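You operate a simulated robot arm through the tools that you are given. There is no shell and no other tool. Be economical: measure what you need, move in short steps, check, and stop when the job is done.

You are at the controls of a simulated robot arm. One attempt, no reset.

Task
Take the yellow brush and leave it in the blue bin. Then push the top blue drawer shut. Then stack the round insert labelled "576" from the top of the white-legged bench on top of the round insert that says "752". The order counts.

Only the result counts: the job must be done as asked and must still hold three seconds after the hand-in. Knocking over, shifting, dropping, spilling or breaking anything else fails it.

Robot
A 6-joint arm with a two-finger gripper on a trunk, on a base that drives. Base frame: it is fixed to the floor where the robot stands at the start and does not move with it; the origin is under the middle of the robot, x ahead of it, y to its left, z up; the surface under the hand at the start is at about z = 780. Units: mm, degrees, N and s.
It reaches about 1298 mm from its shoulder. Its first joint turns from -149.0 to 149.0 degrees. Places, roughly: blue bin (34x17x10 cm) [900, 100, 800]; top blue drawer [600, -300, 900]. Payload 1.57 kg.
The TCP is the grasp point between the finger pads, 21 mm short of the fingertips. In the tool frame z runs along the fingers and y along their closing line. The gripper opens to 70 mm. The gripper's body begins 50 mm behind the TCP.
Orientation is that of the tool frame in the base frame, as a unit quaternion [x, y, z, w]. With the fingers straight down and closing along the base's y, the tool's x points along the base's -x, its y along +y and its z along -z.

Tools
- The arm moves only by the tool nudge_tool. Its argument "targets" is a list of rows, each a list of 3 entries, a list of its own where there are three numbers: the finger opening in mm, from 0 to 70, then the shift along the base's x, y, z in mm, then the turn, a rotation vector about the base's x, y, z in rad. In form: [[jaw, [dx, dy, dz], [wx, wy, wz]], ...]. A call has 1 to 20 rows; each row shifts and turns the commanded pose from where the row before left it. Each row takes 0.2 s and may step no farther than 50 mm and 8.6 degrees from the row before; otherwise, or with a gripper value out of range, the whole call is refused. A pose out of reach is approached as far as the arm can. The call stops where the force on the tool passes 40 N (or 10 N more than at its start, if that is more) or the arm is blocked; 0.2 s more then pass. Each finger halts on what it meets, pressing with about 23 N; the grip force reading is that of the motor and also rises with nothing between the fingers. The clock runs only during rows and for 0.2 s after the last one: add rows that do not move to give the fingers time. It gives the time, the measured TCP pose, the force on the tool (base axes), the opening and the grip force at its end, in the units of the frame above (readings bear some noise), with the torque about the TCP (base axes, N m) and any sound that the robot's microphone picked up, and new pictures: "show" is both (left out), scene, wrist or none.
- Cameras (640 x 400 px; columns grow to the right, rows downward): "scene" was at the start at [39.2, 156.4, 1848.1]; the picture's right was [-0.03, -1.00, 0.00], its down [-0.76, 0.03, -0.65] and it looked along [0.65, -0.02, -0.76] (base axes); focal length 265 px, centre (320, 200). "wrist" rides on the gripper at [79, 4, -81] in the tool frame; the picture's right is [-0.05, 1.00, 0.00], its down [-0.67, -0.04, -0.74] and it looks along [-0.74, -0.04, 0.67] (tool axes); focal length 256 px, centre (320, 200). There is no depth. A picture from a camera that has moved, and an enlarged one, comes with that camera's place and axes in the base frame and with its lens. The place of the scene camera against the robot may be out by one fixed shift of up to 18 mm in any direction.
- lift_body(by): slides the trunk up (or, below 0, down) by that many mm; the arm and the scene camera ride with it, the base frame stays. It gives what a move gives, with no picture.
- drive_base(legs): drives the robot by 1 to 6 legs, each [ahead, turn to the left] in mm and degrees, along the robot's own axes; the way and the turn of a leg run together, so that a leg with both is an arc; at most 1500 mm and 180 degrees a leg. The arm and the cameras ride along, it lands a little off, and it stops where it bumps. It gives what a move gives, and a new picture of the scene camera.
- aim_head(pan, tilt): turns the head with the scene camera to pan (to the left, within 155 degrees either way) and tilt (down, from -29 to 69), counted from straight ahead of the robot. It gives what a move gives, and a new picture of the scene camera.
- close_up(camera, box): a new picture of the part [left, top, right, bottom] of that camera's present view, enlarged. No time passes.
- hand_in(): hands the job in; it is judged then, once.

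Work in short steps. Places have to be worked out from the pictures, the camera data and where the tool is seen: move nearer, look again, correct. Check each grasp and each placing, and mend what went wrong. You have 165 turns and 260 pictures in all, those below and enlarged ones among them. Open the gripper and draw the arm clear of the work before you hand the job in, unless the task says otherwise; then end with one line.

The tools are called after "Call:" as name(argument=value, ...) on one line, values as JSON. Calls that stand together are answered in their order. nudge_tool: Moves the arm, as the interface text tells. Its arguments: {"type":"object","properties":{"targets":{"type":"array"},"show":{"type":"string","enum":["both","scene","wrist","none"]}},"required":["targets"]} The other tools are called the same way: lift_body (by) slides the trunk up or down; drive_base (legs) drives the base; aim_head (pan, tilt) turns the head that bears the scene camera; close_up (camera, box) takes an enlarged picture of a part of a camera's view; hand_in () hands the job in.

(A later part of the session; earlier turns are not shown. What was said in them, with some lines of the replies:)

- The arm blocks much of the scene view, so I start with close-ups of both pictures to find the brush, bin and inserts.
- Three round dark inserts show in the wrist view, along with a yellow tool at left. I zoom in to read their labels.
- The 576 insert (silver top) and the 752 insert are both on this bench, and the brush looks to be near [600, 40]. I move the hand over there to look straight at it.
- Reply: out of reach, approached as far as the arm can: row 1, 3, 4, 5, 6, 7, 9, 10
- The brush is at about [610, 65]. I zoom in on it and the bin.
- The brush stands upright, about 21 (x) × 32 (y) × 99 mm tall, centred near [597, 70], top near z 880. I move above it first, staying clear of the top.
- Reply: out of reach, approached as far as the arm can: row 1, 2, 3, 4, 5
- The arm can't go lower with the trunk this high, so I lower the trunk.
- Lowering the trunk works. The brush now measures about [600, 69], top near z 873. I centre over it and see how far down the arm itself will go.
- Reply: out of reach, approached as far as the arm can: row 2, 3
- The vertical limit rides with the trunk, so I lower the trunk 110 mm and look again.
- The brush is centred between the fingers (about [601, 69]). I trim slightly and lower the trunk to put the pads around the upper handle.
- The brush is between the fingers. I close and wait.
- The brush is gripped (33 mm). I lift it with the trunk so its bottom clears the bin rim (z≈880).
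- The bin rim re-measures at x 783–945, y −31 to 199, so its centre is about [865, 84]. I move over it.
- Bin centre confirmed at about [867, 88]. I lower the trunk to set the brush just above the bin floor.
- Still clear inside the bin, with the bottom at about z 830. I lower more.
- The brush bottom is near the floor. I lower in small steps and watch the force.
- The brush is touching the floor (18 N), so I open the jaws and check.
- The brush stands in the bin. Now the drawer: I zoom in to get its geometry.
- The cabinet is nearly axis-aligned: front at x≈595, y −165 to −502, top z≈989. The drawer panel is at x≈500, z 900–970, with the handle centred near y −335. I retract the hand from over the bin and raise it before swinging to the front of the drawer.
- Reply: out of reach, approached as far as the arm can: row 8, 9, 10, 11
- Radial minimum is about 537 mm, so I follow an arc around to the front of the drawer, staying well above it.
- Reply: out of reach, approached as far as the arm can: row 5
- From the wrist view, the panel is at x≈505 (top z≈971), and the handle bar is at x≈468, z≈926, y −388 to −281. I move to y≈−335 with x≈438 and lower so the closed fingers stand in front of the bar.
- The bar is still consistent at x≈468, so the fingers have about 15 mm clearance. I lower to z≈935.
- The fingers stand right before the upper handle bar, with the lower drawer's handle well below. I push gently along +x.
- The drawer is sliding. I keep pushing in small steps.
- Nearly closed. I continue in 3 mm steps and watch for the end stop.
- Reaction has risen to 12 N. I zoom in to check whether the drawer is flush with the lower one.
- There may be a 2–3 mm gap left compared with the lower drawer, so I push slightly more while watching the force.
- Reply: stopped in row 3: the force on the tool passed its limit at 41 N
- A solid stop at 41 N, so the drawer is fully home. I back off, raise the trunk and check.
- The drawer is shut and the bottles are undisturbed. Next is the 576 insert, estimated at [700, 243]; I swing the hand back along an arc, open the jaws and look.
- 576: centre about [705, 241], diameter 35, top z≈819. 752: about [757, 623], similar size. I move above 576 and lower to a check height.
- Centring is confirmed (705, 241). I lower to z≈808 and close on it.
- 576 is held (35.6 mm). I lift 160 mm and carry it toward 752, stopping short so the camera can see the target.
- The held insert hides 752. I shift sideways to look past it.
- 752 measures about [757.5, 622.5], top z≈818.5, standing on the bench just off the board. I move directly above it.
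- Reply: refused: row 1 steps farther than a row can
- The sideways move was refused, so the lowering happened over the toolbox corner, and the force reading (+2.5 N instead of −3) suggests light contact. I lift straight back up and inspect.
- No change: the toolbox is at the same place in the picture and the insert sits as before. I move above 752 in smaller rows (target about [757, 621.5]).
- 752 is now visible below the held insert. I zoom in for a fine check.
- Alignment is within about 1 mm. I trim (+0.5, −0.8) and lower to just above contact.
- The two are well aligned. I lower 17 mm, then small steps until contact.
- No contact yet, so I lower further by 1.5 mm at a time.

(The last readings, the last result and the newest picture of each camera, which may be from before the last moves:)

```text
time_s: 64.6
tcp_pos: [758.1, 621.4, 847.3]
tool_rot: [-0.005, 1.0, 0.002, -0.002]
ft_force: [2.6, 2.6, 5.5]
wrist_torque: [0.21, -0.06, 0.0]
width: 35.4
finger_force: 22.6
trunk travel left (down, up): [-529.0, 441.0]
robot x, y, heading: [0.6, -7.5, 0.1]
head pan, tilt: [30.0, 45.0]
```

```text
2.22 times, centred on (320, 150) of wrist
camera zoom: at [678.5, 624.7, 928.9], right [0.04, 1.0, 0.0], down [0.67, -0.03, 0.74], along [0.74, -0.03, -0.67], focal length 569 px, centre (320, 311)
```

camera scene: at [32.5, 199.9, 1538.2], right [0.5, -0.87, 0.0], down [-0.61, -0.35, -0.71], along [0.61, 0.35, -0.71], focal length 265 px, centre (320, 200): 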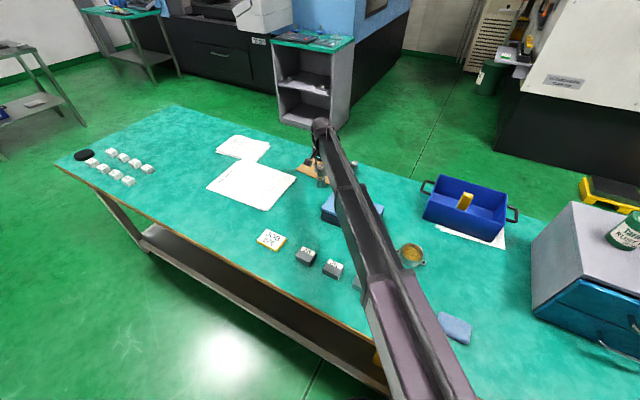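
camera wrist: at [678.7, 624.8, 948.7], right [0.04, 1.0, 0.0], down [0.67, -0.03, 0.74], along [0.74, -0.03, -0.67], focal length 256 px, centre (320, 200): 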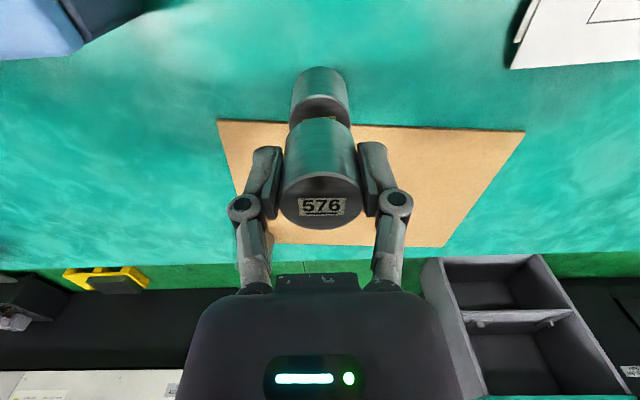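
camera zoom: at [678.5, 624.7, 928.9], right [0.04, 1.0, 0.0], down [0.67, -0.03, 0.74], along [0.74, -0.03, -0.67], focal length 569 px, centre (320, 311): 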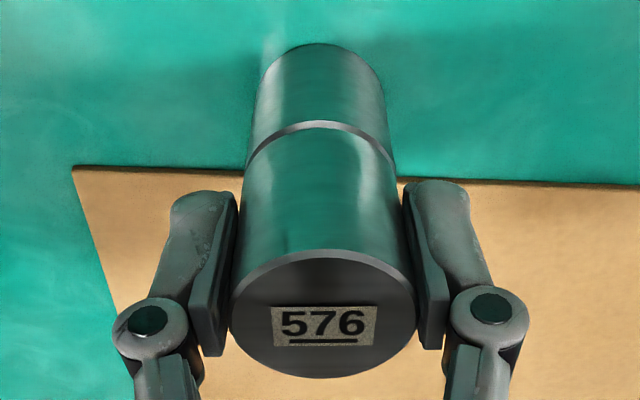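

Contact made (force up about 9 N) and the columns line up visually. I release and check.

Call:
nudge_tool(targets=[[37, [0, 0, 0], [0, 0, 0]], [42, [0, 0, 0], [0, 0, 0]], [50, [0, 0, 0], [0, 0, 0]], [64, [0, 0, 0], [0, 0, 0]], [64, [0, 0, 0], [0, 0, 0]]], show="wrist")

Call:
close_up(camera="scene", box=[280, 120, 360, 200])

```text
time_s: 65.8
tcp_pos: [757.6, 621.3, 847.8]
tool_rot: [-0.005, 1.0, 0.001, -0.003]
ft_force: [-0.2, 0.4, 0.3]
wrist_torque: [0.04, 0.03, -0.03]
width: 64.0
finger_force: 0.2
trunk travel left (down, up): [-529.0, 441.0]
robot x, y, heading: [-1.6, -3.9, -0.0]
head pan, tilt: [30.0, 45.0]
camera wrist: at [678.5, 624.7, 928.5], right [0.04, 1.0, 0.0], down [0.67, -0.03, 0.74], along [0.74, -0.03, -0.67], focal length 256 px, centre (320, 200)
```

wrist: 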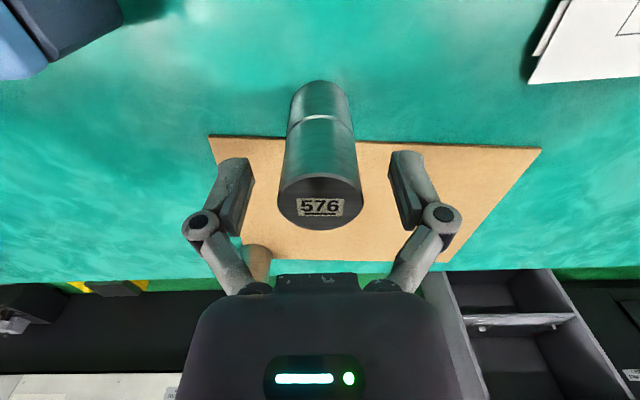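

```text
5.00 times, centred on (320, 160) of scene
camera zoom: at [32.2, 199.6, 1517.7], right [0.5, -0.87, 0.0], down [-0.61, -0.35, -0.71], along [0.61, 0.35, -0.71], focal length 1323 px, centre (320, 400)
```

zoom: 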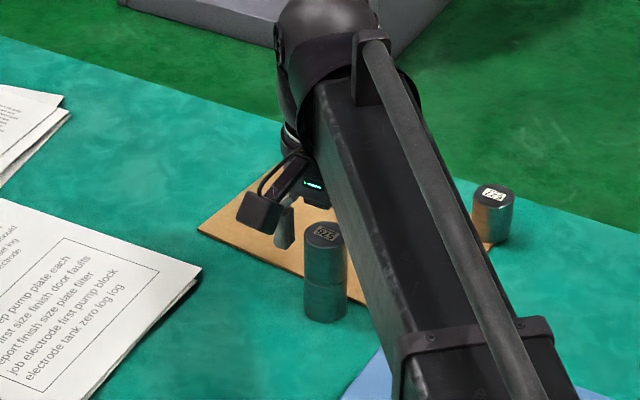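

The stack stands well aligned. I raise straight up and pull back, then inspect everything.

Call:
lift_body(by=160)

Call:
nudge_tool(targets=[[64, [-40, 0, 0], [0, 0, 0]], [64, [-40, 0, 0], [0, 0, 0]], [64, [-40, 0, 0], [0, 0, 0]]])

Call:
close_up(camera="wrist", box=[240, 20, 400, 140])

Call:
aim_head(pan=0, tilt=50)

```text
time_s: 67.6
tcp_pos: [757.7, 621.4, 1008.2]
tool_rot: [-0.005, 1.0, -0.001, -0.004]
ft_force: [0.6, 0.5, 0.7]
wrist_torque: [-0.02, 0.02, -0.05]
width: 64.1
finger_force: 0.0
trunk travel left (down, up): [-689.0, 281.0]
robot x, y, heading: [-3.2, -5.3, -0.1]
head pan, tilt: [30.0, 45.0]
```

```text
time_s: 68.4
tcp_pos: [636.7, 619.2, 1008.0]
tool_rot: [-0.006, 1.0, 0.0, -0.003]
ft_force: [-0.1, -0.5, 0.3]
wrist_torque: [0.02, 0.0, 0.01]
width: 64.1
finger_force: 0.1
trunk travel left (down, up): [-689.0, 281.0]
robot x, y, heading: [-0.4, -6.8, -0.3]
head pan, tilt: [30.0, 45.0]
camera scene: at [31.6, 199.4, 1677.8], right [0.5, -0.87, 0.0], down [-0.61, -0.35, -0.71], along [0.61, 0.35, -0.71], focal length 265 px, centre (320, 200)
camera wrist: at [558.1, 622.7, 1088.8], right [0.04, 1.0, 0.0], down [0.67, -0.03, 0.74], along [0.74, -0.03, -0.67], focal length 256 px, centre (320, 200)
```

scene: 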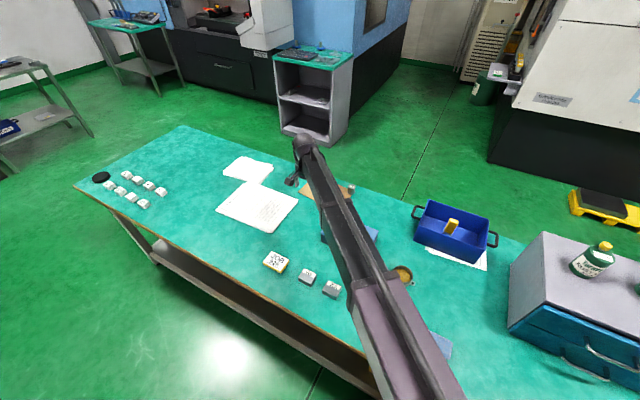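
wrist: 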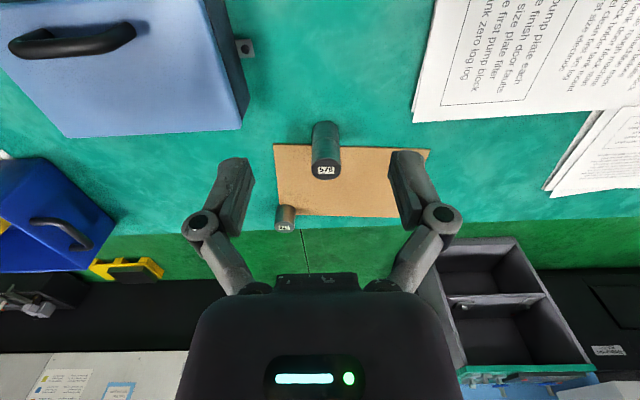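

```text
3.33 times, centred on (320, 80) of wrist
camera zoom: at [558.1, 622.7, 1088.8], right [0.04, 1.0, 0.0], down [0.67, -0.03, 0.74], along [0.74, -0.03, -0.67], focal length 853 px, centre (320, 600)
```

zoom: 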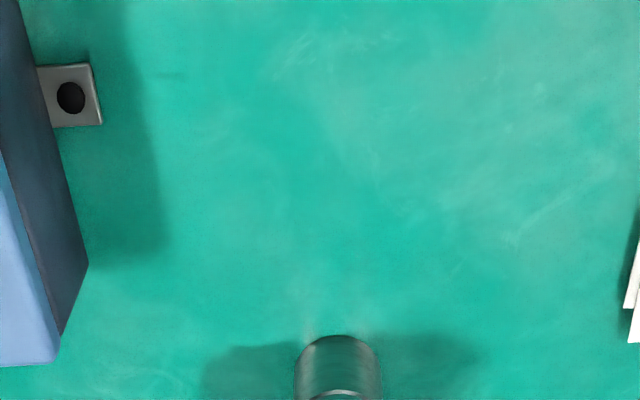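

```text
time_s: 69.3
tcp_pos: [637.9, 619.4, 1007.8]
tool_rot: [-0.005, 1.0, 0.0, -0.004]
ft_force: [0.0, 0.7, -0.6]
wrist_torque: [-0.01, 0.04, -0.02]
width: 64.0
finger_force: 0.1
trunk travel left (down, up): [-689.0, 281.0]
robot x, y, heading: [1.9, -4.8, -0.1]
head pan, tilt: [0.0, 50.0]
camera scene: at [38.7, 159.0, 1670.8], right [0.0, -1.0, 0.0], down [-0.77, 0.0, -0.64], along [0.64, 0.0, -0.77], focal length 265 px, centre (320, 200)
```

scene: 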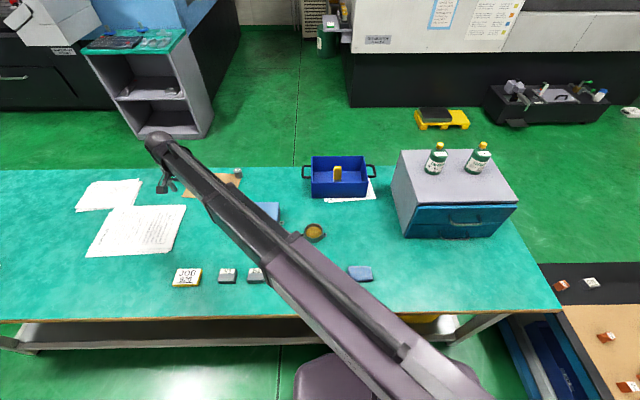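

The brush is in the bin, the drawer is shut, 576 rests on 752, the toolbox hasn't moved, and the arm is clear with the jaws open. I hand it in.

Call:
hand_in()

```text
The job is handed in.
```

I put the yellow brush in the blue bin, then pushed the top blue drawer shut, then stacked insert "576" on insert "752". I made one brief light touch on the light-blue toolbox with "576" along the way; nothing visibly moved.
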